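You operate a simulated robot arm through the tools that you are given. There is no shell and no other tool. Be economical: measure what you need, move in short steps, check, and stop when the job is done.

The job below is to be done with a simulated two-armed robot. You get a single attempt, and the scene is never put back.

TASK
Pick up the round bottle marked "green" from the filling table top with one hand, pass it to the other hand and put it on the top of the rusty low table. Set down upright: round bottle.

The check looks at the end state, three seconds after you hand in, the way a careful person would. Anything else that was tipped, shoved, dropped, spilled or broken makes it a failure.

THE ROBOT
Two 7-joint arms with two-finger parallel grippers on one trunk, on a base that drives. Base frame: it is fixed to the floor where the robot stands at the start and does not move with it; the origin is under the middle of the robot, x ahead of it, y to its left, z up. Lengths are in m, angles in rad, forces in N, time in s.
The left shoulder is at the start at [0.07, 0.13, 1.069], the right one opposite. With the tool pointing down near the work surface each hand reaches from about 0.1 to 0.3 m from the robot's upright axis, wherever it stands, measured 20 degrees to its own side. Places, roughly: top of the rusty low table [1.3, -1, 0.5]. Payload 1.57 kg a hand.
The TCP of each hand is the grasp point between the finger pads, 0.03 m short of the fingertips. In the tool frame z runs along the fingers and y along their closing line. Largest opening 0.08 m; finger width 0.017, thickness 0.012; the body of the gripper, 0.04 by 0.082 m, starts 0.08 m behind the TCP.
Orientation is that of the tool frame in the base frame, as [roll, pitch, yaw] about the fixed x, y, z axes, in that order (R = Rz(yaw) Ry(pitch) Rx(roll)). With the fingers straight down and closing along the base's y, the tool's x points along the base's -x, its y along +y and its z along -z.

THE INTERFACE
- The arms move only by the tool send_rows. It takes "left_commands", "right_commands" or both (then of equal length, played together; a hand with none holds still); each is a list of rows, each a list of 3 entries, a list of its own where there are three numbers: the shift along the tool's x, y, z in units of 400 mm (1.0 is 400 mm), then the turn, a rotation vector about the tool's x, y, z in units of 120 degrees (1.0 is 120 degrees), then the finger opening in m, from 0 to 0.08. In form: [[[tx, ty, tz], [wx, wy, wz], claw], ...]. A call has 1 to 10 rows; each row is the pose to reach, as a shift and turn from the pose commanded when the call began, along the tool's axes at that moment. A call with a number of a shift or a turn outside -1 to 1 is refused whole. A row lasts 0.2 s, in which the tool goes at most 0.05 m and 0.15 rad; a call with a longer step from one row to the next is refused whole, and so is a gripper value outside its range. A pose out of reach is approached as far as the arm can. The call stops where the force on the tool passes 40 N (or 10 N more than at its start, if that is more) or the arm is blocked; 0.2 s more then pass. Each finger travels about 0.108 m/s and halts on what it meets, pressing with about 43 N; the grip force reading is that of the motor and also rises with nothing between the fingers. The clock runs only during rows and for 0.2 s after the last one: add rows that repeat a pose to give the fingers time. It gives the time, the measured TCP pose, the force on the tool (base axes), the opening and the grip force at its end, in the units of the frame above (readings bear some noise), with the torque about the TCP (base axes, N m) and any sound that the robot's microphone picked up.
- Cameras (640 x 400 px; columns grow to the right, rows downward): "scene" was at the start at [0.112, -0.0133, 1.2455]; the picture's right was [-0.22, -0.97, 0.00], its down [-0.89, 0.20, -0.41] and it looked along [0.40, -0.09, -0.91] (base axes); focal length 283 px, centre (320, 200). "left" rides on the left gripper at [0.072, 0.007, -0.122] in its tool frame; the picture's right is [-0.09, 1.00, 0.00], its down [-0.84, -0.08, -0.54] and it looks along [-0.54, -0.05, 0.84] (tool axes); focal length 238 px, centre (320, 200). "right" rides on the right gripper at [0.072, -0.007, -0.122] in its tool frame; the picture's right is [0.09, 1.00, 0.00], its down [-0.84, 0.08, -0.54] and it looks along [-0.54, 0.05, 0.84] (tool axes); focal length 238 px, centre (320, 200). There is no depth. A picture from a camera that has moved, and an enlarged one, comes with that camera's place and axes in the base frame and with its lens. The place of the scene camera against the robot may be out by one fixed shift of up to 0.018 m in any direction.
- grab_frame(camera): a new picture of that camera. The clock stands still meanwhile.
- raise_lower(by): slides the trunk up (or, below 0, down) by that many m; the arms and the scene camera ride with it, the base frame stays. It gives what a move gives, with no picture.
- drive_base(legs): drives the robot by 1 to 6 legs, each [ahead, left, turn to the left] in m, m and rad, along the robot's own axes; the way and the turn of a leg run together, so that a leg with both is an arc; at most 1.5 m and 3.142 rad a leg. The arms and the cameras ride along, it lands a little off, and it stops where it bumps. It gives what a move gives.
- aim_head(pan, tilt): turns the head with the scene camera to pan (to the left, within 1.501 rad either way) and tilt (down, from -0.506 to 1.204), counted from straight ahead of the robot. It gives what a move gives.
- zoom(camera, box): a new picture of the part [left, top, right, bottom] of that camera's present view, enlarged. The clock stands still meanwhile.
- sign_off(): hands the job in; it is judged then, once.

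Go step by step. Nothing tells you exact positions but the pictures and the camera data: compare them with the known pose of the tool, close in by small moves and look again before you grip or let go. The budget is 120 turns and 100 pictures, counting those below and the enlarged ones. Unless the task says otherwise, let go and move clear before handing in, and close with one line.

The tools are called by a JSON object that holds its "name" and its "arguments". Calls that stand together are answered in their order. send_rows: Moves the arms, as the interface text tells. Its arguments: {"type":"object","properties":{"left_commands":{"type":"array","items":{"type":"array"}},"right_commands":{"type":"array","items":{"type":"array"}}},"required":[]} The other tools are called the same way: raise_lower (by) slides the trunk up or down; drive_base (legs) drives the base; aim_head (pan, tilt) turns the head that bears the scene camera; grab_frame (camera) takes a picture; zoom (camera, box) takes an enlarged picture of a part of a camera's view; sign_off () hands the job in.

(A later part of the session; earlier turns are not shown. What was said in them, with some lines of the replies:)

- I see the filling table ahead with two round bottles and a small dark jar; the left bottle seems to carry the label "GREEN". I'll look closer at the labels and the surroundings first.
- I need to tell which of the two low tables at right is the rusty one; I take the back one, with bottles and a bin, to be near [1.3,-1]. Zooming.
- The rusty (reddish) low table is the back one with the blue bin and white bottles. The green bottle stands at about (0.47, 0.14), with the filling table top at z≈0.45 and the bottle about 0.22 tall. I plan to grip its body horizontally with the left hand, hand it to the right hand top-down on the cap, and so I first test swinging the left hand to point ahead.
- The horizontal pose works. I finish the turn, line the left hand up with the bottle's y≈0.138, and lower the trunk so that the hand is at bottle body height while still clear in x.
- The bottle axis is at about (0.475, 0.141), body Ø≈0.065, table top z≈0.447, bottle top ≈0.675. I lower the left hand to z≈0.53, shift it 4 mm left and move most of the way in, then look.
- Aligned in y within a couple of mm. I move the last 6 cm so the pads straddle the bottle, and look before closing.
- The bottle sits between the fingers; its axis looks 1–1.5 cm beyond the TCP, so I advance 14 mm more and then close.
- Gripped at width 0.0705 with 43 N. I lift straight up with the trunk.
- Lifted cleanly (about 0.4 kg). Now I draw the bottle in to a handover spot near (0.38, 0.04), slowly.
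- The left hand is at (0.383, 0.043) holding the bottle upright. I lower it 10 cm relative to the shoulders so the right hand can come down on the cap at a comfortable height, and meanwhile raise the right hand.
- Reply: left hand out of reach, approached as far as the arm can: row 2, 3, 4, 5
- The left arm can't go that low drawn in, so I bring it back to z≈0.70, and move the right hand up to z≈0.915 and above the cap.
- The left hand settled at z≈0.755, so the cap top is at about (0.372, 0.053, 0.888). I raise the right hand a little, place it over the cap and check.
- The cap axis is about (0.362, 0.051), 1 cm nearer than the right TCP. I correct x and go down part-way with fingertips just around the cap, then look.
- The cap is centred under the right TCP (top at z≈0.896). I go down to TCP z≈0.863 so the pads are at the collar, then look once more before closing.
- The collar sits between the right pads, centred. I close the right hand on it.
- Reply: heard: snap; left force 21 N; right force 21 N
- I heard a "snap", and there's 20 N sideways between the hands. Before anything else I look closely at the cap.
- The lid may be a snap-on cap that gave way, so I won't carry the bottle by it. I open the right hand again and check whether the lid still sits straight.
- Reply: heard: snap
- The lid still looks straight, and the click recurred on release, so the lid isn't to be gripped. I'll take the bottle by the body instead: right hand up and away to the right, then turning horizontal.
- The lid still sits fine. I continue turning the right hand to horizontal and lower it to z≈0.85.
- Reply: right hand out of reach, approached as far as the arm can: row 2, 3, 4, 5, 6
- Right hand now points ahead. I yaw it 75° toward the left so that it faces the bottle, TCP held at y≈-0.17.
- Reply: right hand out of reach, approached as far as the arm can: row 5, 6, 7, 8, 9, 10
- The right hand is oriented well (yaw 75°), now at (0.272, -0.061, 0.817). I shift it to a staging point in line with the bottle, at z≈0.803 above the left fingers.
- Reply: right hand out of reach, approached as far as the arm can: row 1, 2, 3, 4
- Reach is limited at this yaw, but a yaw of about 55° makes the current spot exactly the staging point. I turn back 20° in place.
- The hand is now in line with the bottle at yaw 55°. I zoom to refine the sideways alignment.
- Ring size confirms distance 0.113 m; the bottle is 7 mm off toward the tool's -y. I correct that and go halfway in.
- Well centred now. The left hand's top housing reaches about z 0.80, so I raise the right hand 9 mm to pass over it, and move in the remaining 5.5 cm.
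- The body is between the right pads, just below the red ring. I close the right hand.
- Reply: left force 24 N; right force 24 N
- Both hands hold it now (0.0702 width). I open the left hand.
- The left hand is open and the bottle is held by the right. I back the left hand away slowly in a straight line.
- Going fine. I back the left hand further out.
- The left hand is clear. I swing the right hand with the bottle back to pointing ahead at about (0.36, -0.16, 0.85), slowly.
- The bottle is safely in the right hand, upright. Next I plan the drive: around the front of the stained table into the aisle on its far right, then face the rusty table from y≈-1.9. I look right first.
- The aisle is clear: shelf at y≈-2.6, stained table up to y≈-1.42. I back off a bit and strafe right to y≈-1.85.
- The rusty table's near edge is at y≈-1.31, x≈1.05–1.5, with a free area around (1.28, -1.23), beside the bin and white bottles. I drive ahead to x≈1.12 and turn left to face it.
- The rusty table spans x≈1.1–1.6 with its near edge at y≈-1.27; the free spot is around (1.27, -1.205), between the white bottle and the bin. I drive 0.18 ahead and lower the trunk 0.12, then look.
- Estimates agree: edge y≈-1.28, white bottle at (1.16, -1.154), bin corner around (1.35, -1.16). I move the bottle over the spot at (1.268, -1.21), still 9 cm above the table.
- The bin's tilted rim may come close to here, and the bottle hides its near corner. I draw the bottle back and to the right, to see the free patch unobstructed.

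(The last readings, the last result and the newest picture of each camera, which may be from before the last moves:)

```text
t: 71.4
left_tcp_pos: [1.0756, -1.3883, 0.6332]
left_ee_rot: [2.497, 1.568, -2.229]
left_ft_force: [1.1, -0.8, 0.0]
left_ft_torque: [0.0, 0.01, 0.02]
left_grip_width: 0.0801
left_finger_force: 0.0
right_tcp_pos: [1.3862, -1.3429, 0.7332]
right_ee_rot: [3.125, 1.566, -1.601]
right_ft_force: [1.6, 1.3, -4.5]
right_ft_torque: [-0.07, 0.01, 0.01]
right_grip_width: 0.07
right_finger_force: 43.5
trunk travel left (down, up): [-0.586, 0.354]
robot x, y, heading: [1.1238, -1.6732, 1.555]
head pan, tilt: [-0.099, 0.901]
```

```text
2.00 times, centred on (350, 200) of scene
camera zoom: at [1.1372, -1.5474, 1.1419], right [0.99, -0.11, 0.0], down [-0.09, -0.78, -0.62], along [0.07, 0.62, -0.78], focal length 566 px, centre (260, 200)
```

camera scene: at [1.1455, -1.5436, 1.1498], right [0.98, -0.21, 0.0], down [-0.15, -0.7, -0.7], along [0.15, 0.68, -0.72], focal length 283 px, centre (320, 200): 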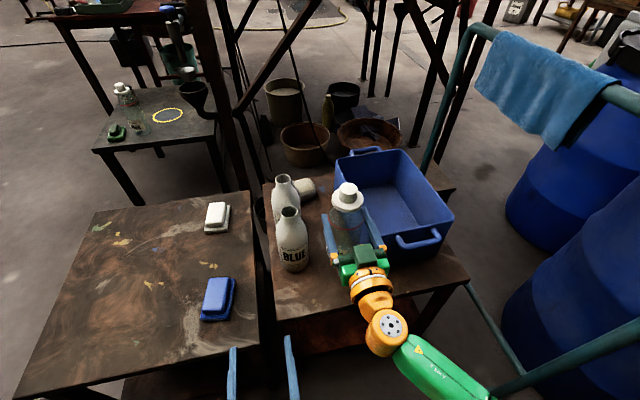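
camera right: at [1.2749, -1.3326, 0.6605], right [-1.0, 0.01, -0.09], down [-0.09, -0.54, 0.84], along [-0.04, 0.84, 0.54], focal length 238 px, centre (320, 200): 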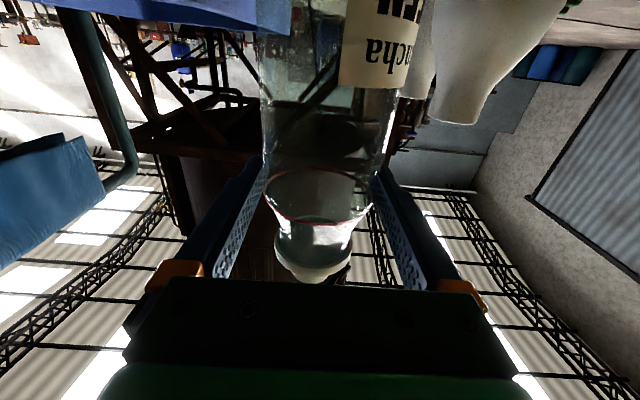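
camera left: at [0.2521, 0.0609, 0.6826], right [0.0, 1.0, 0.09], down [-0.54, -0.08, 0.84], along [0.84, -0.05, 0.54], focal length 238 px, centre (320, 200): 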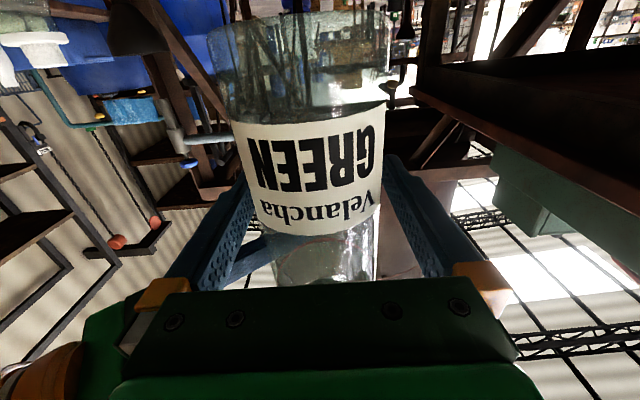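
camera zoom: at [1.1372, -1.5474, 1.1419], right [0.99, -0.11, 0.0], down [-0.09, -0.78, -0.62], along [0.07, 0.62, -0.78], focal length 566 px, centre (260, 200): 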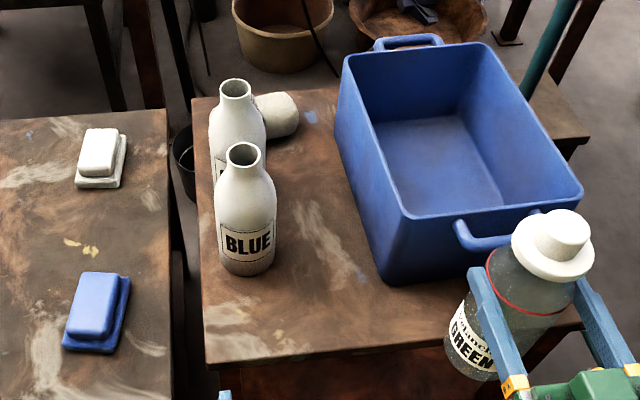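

Now it's clear: the gap between the BLUE bottle (right side x≈1.204) and the bin (x≈1.335, y≈-1.197) is centred at x≈1.267. I'll set the axis at (1.267, -1.218), fingertips just short of both objects; table edge is y≈-1.275.

{"name": "send_rows", "arguments": {"right_commands": [[[0, 0.09, 0], [0, 0, 0], 0.03], [[0, 0.18, 0.02], [0, 0, 0], 0.03], [[0, 0.26, 0.06], [0, 0, 0], 0.03], [[0, 0.302, 0.12], [0, 0, 0], 0.03], [[0, 0.302, 0.18], [0, 0, 0], 0.03], [[0, 0.302, 0.24], [0, 0, 0], 0.03], [[0, 0.302, 0.298], [0, 0, 0], 0.03], [[0, 0.302, 0.298], [0, 0, 0], 0.03]]}}

{"name": "raise_lower", "arguments": {"by": -0.06}}

{"name": "zoom", "arguments": {"camera": "scene", "box": [220, 100, 480, 300]}}

{"name": "grab_frame", "arguments": {"camera": "right"}}

```text
t: 73.2
left_tcp_pos: [1.0767, -1.3893, 0.634]
left_ee_rot: [2.698, 1.569, -2.027]
left_ft_force: [0.5, 0.0, -0.3]
left_ft_torque: [-0.03, -0.03, -0.02]
left_grip_width: 0.0801
left_finger_force: 0.0
right_tcp_pos: [1.2689, -1.222, 0.7324]
right_ee_rot: [3.126, 1.565, -1.598]
right_ft_force: [0.1, -0.2, -4.2]
right_ft_torque: [-0.03, 0.03, 0.0]
right_grip_width: 0.0697
right_finger_force: 42.4
trunk travel left (down, up): [-0.586, 0.354]
robot x, y, heading: [1.1183, -1.6751, 1.557]
head pan, tilt: [-0.099, 0.901]
```

```text
t: 74.2
left_tcp_pos: [1.0759, -1.3885, 0.5736]
left_ee_rot: [2.799, 1.568, -1.931]
left_ft_force: [-0.3, 0.3, -0.7]
left_ft_torque: [-0.02, -0.03, 0.01]
left_grip_width: 0.0799
left_finger_force: 0.0
right_tcp_pos: [1.2684, -1.2221, 0.6719]
right_ee_rot: [-3.055, 1.565, -1.498]
right_ft_force: [0.0, 0.5, -4.4]
right_ft_torque: [-0.07, -0.01, 0.03]
right_grip_width: 0.07
right_finger_force: 43.2
trunk travel left (down, up): [-0.526, 0.414]
robot x, y, heading: [1.1272, -1.6723, 1.564]
head pan, tilt: [-0.099, 0.901]
```

```text
2.00 times, centred on (350, 200) of scene
camera zoom: at [1.1367, -1.5473, 1.0819], right [0.99, -0.11, 0.0], down [-0.09, -0.78, -0.62], along [0.07, 0.62, -0.78], focal length 566 px, centre (260, 200)
```

zoom: 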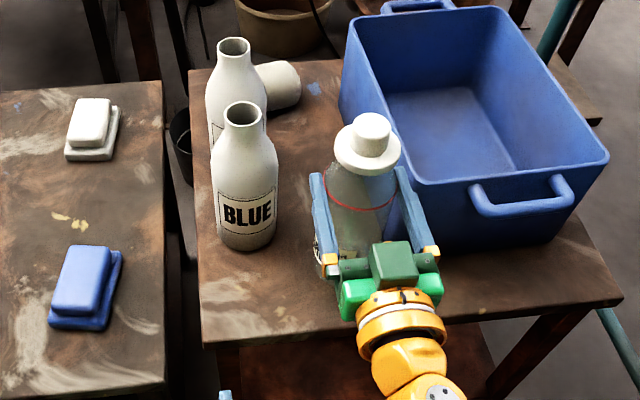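

```text
33 pictures are left
camera right: at [1.2739, -1.3445, 0.5999], right [-1.0, 0.01, -0.09], down [-0.09, -0.54, 0.84], along [-0.04, 0.84, 0.54], focal length 238 px, centre (320, 200)
```

right: 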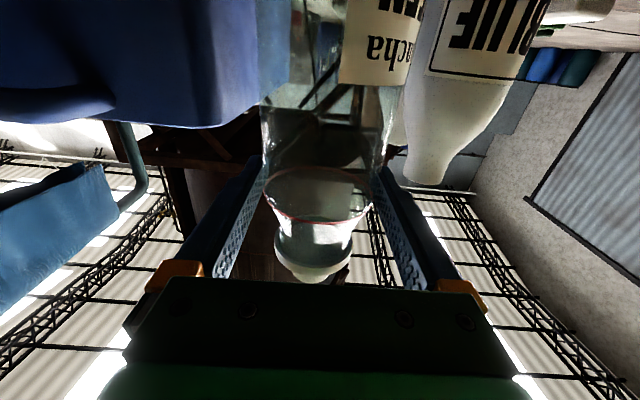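

Both clearances are good; I nudge 4 mm left, then lower gently in small steps, watching the force for touchdown.

{"name": "send_rows", "arguments": {"right_commands": [[[0, 0.01, 0], [0, 0, 0], 0.03], [[0.012, 0.01, 0], [0, 0, 0], 0.03], [[0.025, 0.01, 0], [0, 0, 0], 0.03], [[0.037, 0.01, 0], [0, 0, 0], 0.03], [[0.05, 0.01, 0], [0, 0, 0], 0.03], [[0.05, 0.01, 0], [0, 0, 0], 0.03]]}}

{"name": "zoom", "arguments": {"camera": "scene", "box": [260, 150, 440, 290]}}

```text
t: 75.6
left_tcp_pos: [1.0765, -1.3885, 0.5739]
left_ee_rot: [2.767, 1.569, -1.961]
left_ft_force: [0.2, -0.2, 0.5]
left_ft_torque: [0.0, 0.02, -0.02]
left_grip_width: 0.0798
left_finger_force: 0.1
right_tcp_pos: [1.2646, -1.2205, 0.6518]
right_ee_rot: [-2.991, 1.565, -1.436]
right_ft_force: [-0.1, -0.3, -4.5]
right_ft_torque: [-0.07, -0.02, 0.0]
right_grip_width: 0.0701
right_finger_force: 42.7
trunk travel left (down, up): [-0.526, 0.414]
robot x, y, heading: [1.1247, -1.6755, 1.56]
head pan, tilt: [-0.099, 0.901]
```

```text
2.86 times, centred on (350, 220) of scene
camera zoom: at [1.1368, -1.5472, 1.0819], right [0.99, -0.11, 0.0], down [-0.09, -0.78, -0.62], along [0.07, 0.62, -0.78], focal length 808 px, centre (234, 143)
```

zoom: 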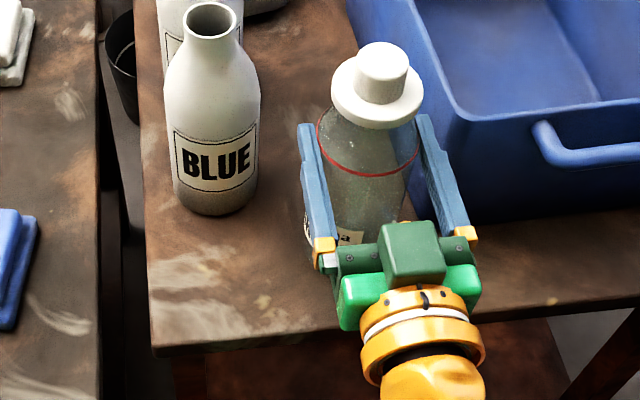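

No contact yet at z=0.652. I go on in 2 mm rows.

{"name": "send_rows", "arguments": {"right_commands": [[[0.005, 0, 0], [0, 0, 0], 0.03], [[0.01, 0, 0], [0, 0, 0], 0.03], [[0.015, 0, 0], [0, 0, 0], 0.03], [[0.02, 0, 0], [0, 0, 0], 0.03]]}}

```text
t: 76.6
left_tcp_pos: [1.0758, -1.3893, 0.5744]
left_ee_rot: [-0.813, 1.569, 0.743]
left_ft_force: [0.6, -0.8, 0.0]
left_ft_torque: [-0.02, 0.01, 0.02]
left_grip_width: 0.0798
left_finger_force: 0.1
right_tcp_pos: [1.2675, -1.2237, 0.6414]
right_ee_rot: [-1.925, 1.545, -0.36]
right_ft_force: [-2.2, -1.1, 2.1]
right_ft_torque: [-0.06, 0.53, 0.09]
right_grip_width: 0.0698
right_finger_force: 43.0
trunk travel left (down, up): [-0.526, 0.414]
robot x, y, heading: [1.122, -1.6711, 1.558]
head pan, tilt: [-0.099, 0.901]
```

Touchdown: the force changed by about +6.6 N at z≈0.642. I check the bottle's stance before releasing.

{"name": "zoom", "arguments": {"camera": "scene", "box": [260, 150, 440, 290]}}

{"name": "grab_frame", "arguments": {"camera": "right"}}

```text
2.86 times, centred on (350, 220) of scene
camera zoom: at [1.1356, -1.5491, 1.0823], right [0.99, -0.11, 0.0], down [-0.09, -0.78, -0.62], along [0.07, 0.62, -0.78], focal length 808 px, centre (234, 143)
```

zoom: 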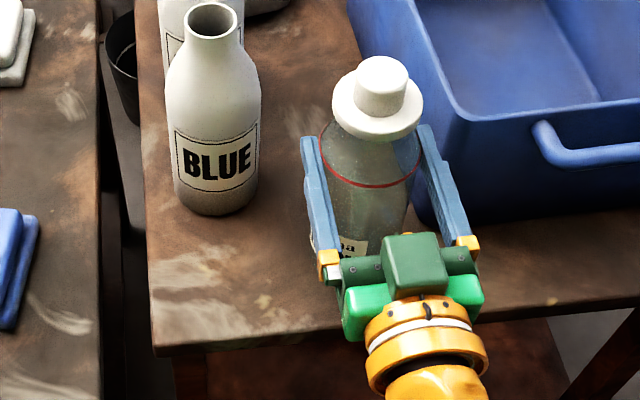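

```text
30 pictures are left
camera right: at [1.2747, -1.347, 0.5703], right [-0.99, 0.01, -0.12], down [-0.1, -0.53, 0.84], along [-0.06, 0.85, 0.53], focal length 238 px, centre (320, 200)
```

right: 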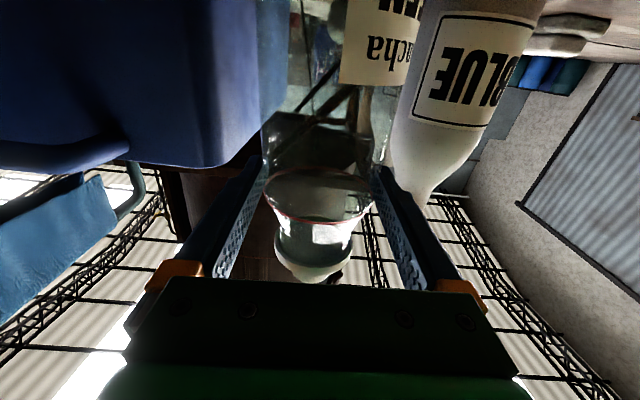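

Contact seems to be on the left edge first, a slight tilt of 1–2°. I press 2 mm further so the base settles flat, then read the force.

{"name": "send_rows", "arguments": {"right_commands": [[[0.0025, 0, 0], [0, 0, 0], 0.03], [[0.005, 0, 0], [0, 0, 0], 0.03]]}}

```text
t: 77.2
left_tcp_pos: [1.0744, -1.3889, 0.5747]
left_ee_rot: [-0.32, 1.57, 1.238]
left_ft_force: [0.0, 0.2, -0.3]
left_ft_torque: [0.0, -0.02, -0.01]
left_grip_width: 0.0797
left_finger_force: 0.0
right_tcp_pos: [1.2685, -1.2245, 0.6405]
right_ee_rot: [-1.725, 1.542, -0.166]
right_ft_force: [-3.8, -3.3, 8.1]
right_ft_torque: [-0.41, 0.69, 0.08]
right_grip_width: 0.0699
right_finger_force: 43.0
trunk travel left (down, up): [-0.526, 0.414]
robot x, y, heading: [1.1218, -1.6721, 1.561]
head pan, tilt: [-0.099, 0.901]
```

Base seems seated flat now (about 12 N down, centred). I relieve the pressing by 2 mm and open slightly.

{"name": "send_rows", "arguments": {"right_commands": [[[-0.005, 0, 0], [0, 0, 0], 0.03], [[-0.007, 0, 0], [0, 0, 0], 0.03]]}}

{"name": "send_rows", "arguments": {"right_commands": [[[0, 0, 0], [0, 0, 0], 0.071], [[0, 0, 0], [0, 0, 0], 0.073], [[0, 0, 0], [0, 0, 0], 0.076], [[0, 0, 0], [0, 0, 0], 0.077]]}}

{"name": "zoom", "arguments": {"camera": "scene", "box": [260, 150, 440, 290]}}

{"name": "grab_frame", "arguments": {"camera": "right"}}

```text
t: 77.8
left_tcp_pos: [1.0758, -1.3891, 0.5744]
left_ee_rot: [2.818, 1.569, -1.908]
left_ft_force: [0.3, 0.7, 0.0]
left_ft_torque: [-0.01, 0.02, -0.01]
left_grip_width: 0.08
left_finger_force: 0.2
right_tcp_pos: [1.2659, -1.2217, 0.6454]
right_ee_rot: [-1.766, 1.56, -0.212]
right_ft_force: [-0.4, -0.2, -3.3]
right_ft_torque: [-0.05, -0.01, -0.02]
right_grip_width: 0.0699
right_finger_force: 43.3
trunk travel left (down, up): [-0.526, 0.414]
robot x, y, heading: [1.122, -1.6708, 1.555]
head pan, tilt: [-0.099, 0.901]
```

```text
t: 78.8
left_tcp_pos: [1.0763, -1.3891, 0.5753]
left_ee_rot: [2.725, 1.568, -2.004]
left_ft_force: [-0.5, 0.6, 0.2]
left_ft_torque: [0.01, -0.03, 0.0]
left_grip_width: 0.0802
left_finger_force: 0.1
right_tcp_pos: [1.2648, -1.2233, 0.6439]
right_ee_rot: [-2.097, 1.559, -0.538]
right_ft_force: [-0.4, -0.2, 0.2]
right_ft_torque: [0.01, -0.01, 0.02]
right_grip_width: 0.0769
right_finger_force: 0.0
trunk travel left (down, up): [-0.526, 0.414]
robot x, y, heading: [1.1228, -1.6743, 1.559]
head pan, tilt: [-0.099, 0.901]
```

```text
2.86 times, centred on (350, 220) of scene
camera zoom: at [1.1364, -1.5481, 1.082], right [0.99, -0.11, 0.0], down [-0.09, -0.78, -0.62], along [0.07, 0.62, -0.78], focal length 808 px, centre (234, 143)
```

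zoom: 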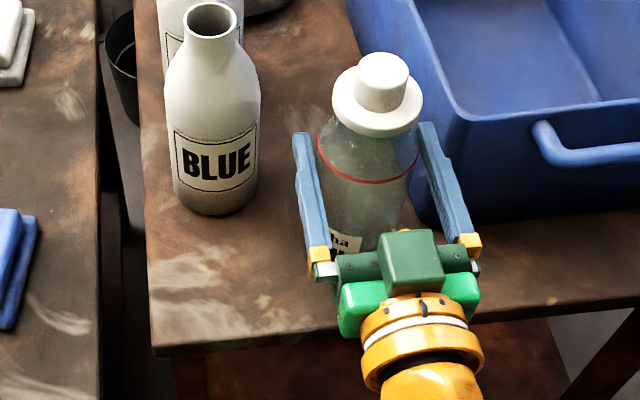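

```text
28 pictures are left
camera right: at [1.2714, -1.3455, 0.5721], right [-0.99, 0.01, -0.1], down [-0.09, -0.54, 0.84], along [-0.05, 0.84, 0.53], focal length 238 px, centre (320, 200)
```

right: 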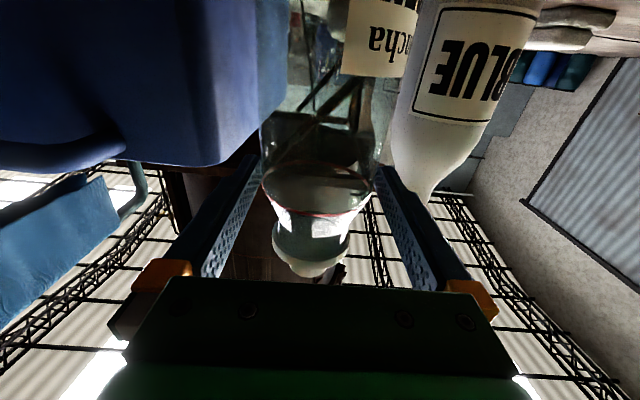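

The bottle stands released, with the hand carrying no load. I open fully and back straight out slowly.

{"name": "send_rows", "arguments": {"right_commands": [[[0, -0.004, 0], [0, 0, 0], 0.08], [[0, -0.004, -0.03], [0, 0, 0], 0.08], [[0, -0.004, -0.07], [0, 0, 0], 0.08], [[0, -0.004, -0.12], [0, 0, 0], 0.08]]}}

{"name": "zoom", "arguments": {"camera": "scene", "box": [260, 150, 440, 290]}}

```text
t: 79.8
left_tcp_pos: [1.0761, -1.3888, 0.5728]
left_ee_rot: [2.055, 1.569, -2.674]
left_ft_force: [-0.7, 0.2, 0.3]
left_ft_torque: [-0.01, -0.01, -0.03]
left_grip_width: 0.08
left_finger_force: 0.1
right_tcp_pos: [1.2699, -1.2677, 0.649]
right_ee_rot: [-1.205, 1.541, 0.358]
right_ft_force: [-0.3, 1.0, -0.6]
right_ft_torque: [-0.02, 0.03, 0.04]
right_grip_width: 0.0801
right_finger_force: 0.1
trunk travel left (down, up): [-0.526, 0.414]
robot x, y, heading: [1.1271, -1.6714, 1.557]
head pan, tilt: [-0.099, 0.901]
```

```text
2.86 times, centred on (350, 220) of scene
camera zoom: at [1.1364, -1.5485, 1.0821], right [0.99, -0.11, 0.0], down [-0.09, -0.78, -0.62], along [0.07, 0.62, -0.78], focal length 808 px, centre (234, 143)
```

zoom: 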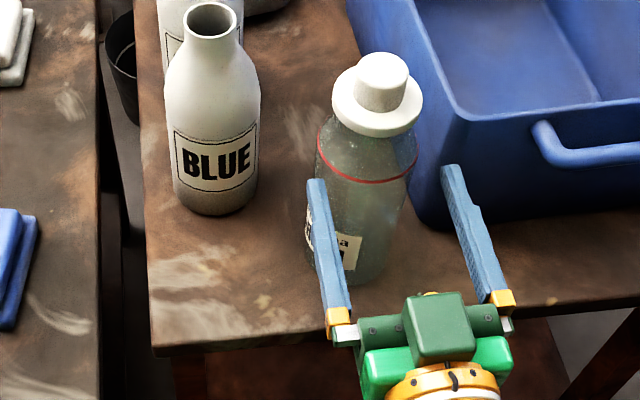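

The bottle is undisturbed, but the hand drifted a few mm to the right; I correct leftward while backing out the rest.

{"name": "send_rows", "arguments": {"right_commands": [[[0, 0.008, -0.02], [0, 0, 0], 0.08], [[0, 0.008, -0.06], [0, 0, 0], 0.08], [[0, 0.008, -0.12], [0, 0, 0], 0.08], [[0, 0.008, -0.2], [0, 0, 0], 0.08]]}}

{"name": "zoom", "arguments": {"camera": "scene", "box": [240, 140, 460, 300]}}

{"name": "grab_frame", "arguments": {"camera": "right"}}

```text
t: 80.8
left_tcp_pos: [1.0754, -1.3886, 0.5738]
left_ee_rot: [-3.126, 1.571, -1.571]
left_ft_force: [-0.7, 0.6, 0.3]
left_ft_torque: [-0.01, 0.0, 0.0]
left_grip_width: 0.0802
left_finger_force: 0.0
right_tcp_pos: [1.2595, -1.3542, 0.6432]
right_ee_rot: [-1.593, 1.496, 0.034]
right_ft_force: [-0.7, 0.6, 0.1]
right_ft_torque: [-0.05, 0.0, 0.0]
right_grip_width: 0.0801
right_finger_force: 0.0
trunk travel left (down, up): [-0.526, 0.414]
robot x, y, heading: [1.1232, -1.6749, 1.554]
head pan, tilt: [-0.099, 0.901]
```

```text
2.50 times, centred on (350, 220) of scene
camera zoom: at [1.1363, -1.5488, 1.0821], right [0.99, -0.11, 0.0], down [-0.09, -0.78, -0.62], along [0.07, 0.62, -0.78], focal length 707 px, centre (245, 150)
```

zoom: 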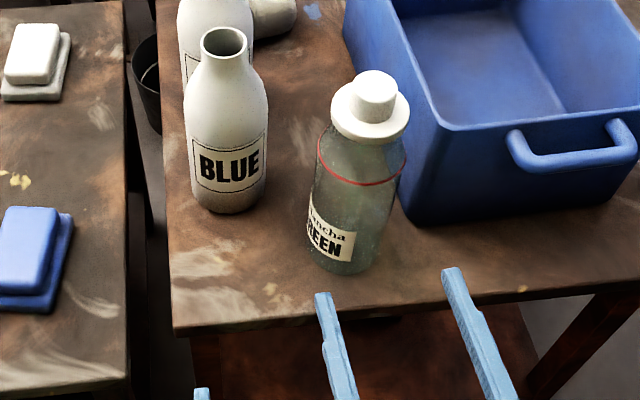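

```text
25 pictures are left
camera right: at [1.2793, -1.475, 0.572], right [-0.98, -0.06, -0.16], down [-0.11, -0.55, 0.83], along [-0.14, 0.83, 0.53], focal length 238 px, centre (320, 200)
```

right: 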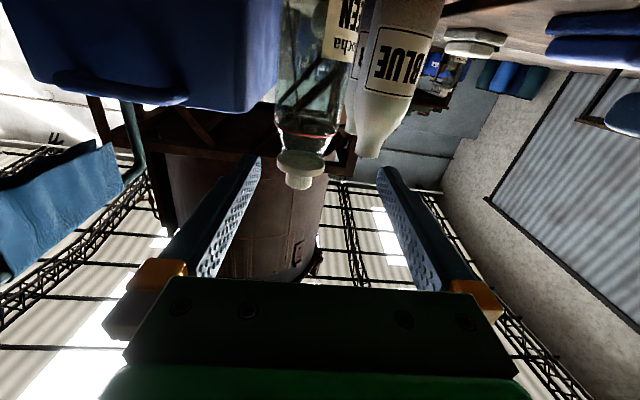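

The bottle stands upright on the rusty table, lid on, nothing disturbed. I back the base off to be well clear and take a last look.

{"name": "drive_base", "arguments": {"legs": [[-0.2, 0, 0]]}}

{"name": "zoom", "arguments": {"camera": "scene", "box": [160, 20, 480, 220]}}

```text
t: 82.4
left_tcp_pos: [1.0727, -1.5895, 0.5742]
left_ee_rot: [1.112, 1.571, 2.671]
left_ft_force: [0.6, 0.1, -0.2]
left_ft_torque: [0.02, -0.01, 0.03]
left_grip_width: 0.0799
left_finger_force: 0.0
right_tcp_pos: [1.2545, -1.5552, 0.6424]
right_ee_rot: [-1.725, 1.506, -0.092]
right_ft_force: [0.8, -0.9, 0.7]
right_ft_torque: [0.01, -0.05, 0.0]
right_grip_width: 0.08
right_finger_force: 0.1
trunk travel left (down, up): [-0.526, 0.414]
robot x, y, heading: [1.1205, -1.8751, 1.559]
head pan, tilt: [-0.099, 0.901]
```

```text
2.00 times, centred on (320, 120) of scene
camera zoom: at [1.1335, -1.7484, 1.0821], right [0.99, -0.11, 0.0], down [-0.09, -0.78, -0.62], along [0.07, 0.62, -0.78], focal length 566 px, centre (320, 360)
```

zoom: 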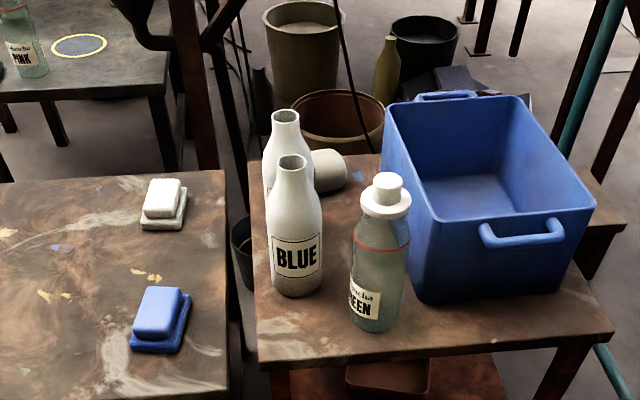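

The green bottle stands upright on the rusty low table. Both hands are empty and clear of it, and everything else in view is where it was, so I hand in.

{"name": "sign_off", "arguments": {}}

```text
The job is handed in.
```

I picked up the "green" bottle with the left hand, passed it to the right and set it upright on the rusty low table. In the last picture its lid is on and nothing around it has moved. My first try at taking it with the right hand gripped the lid and made a snapping sound, so I let go and took it by the body instead.
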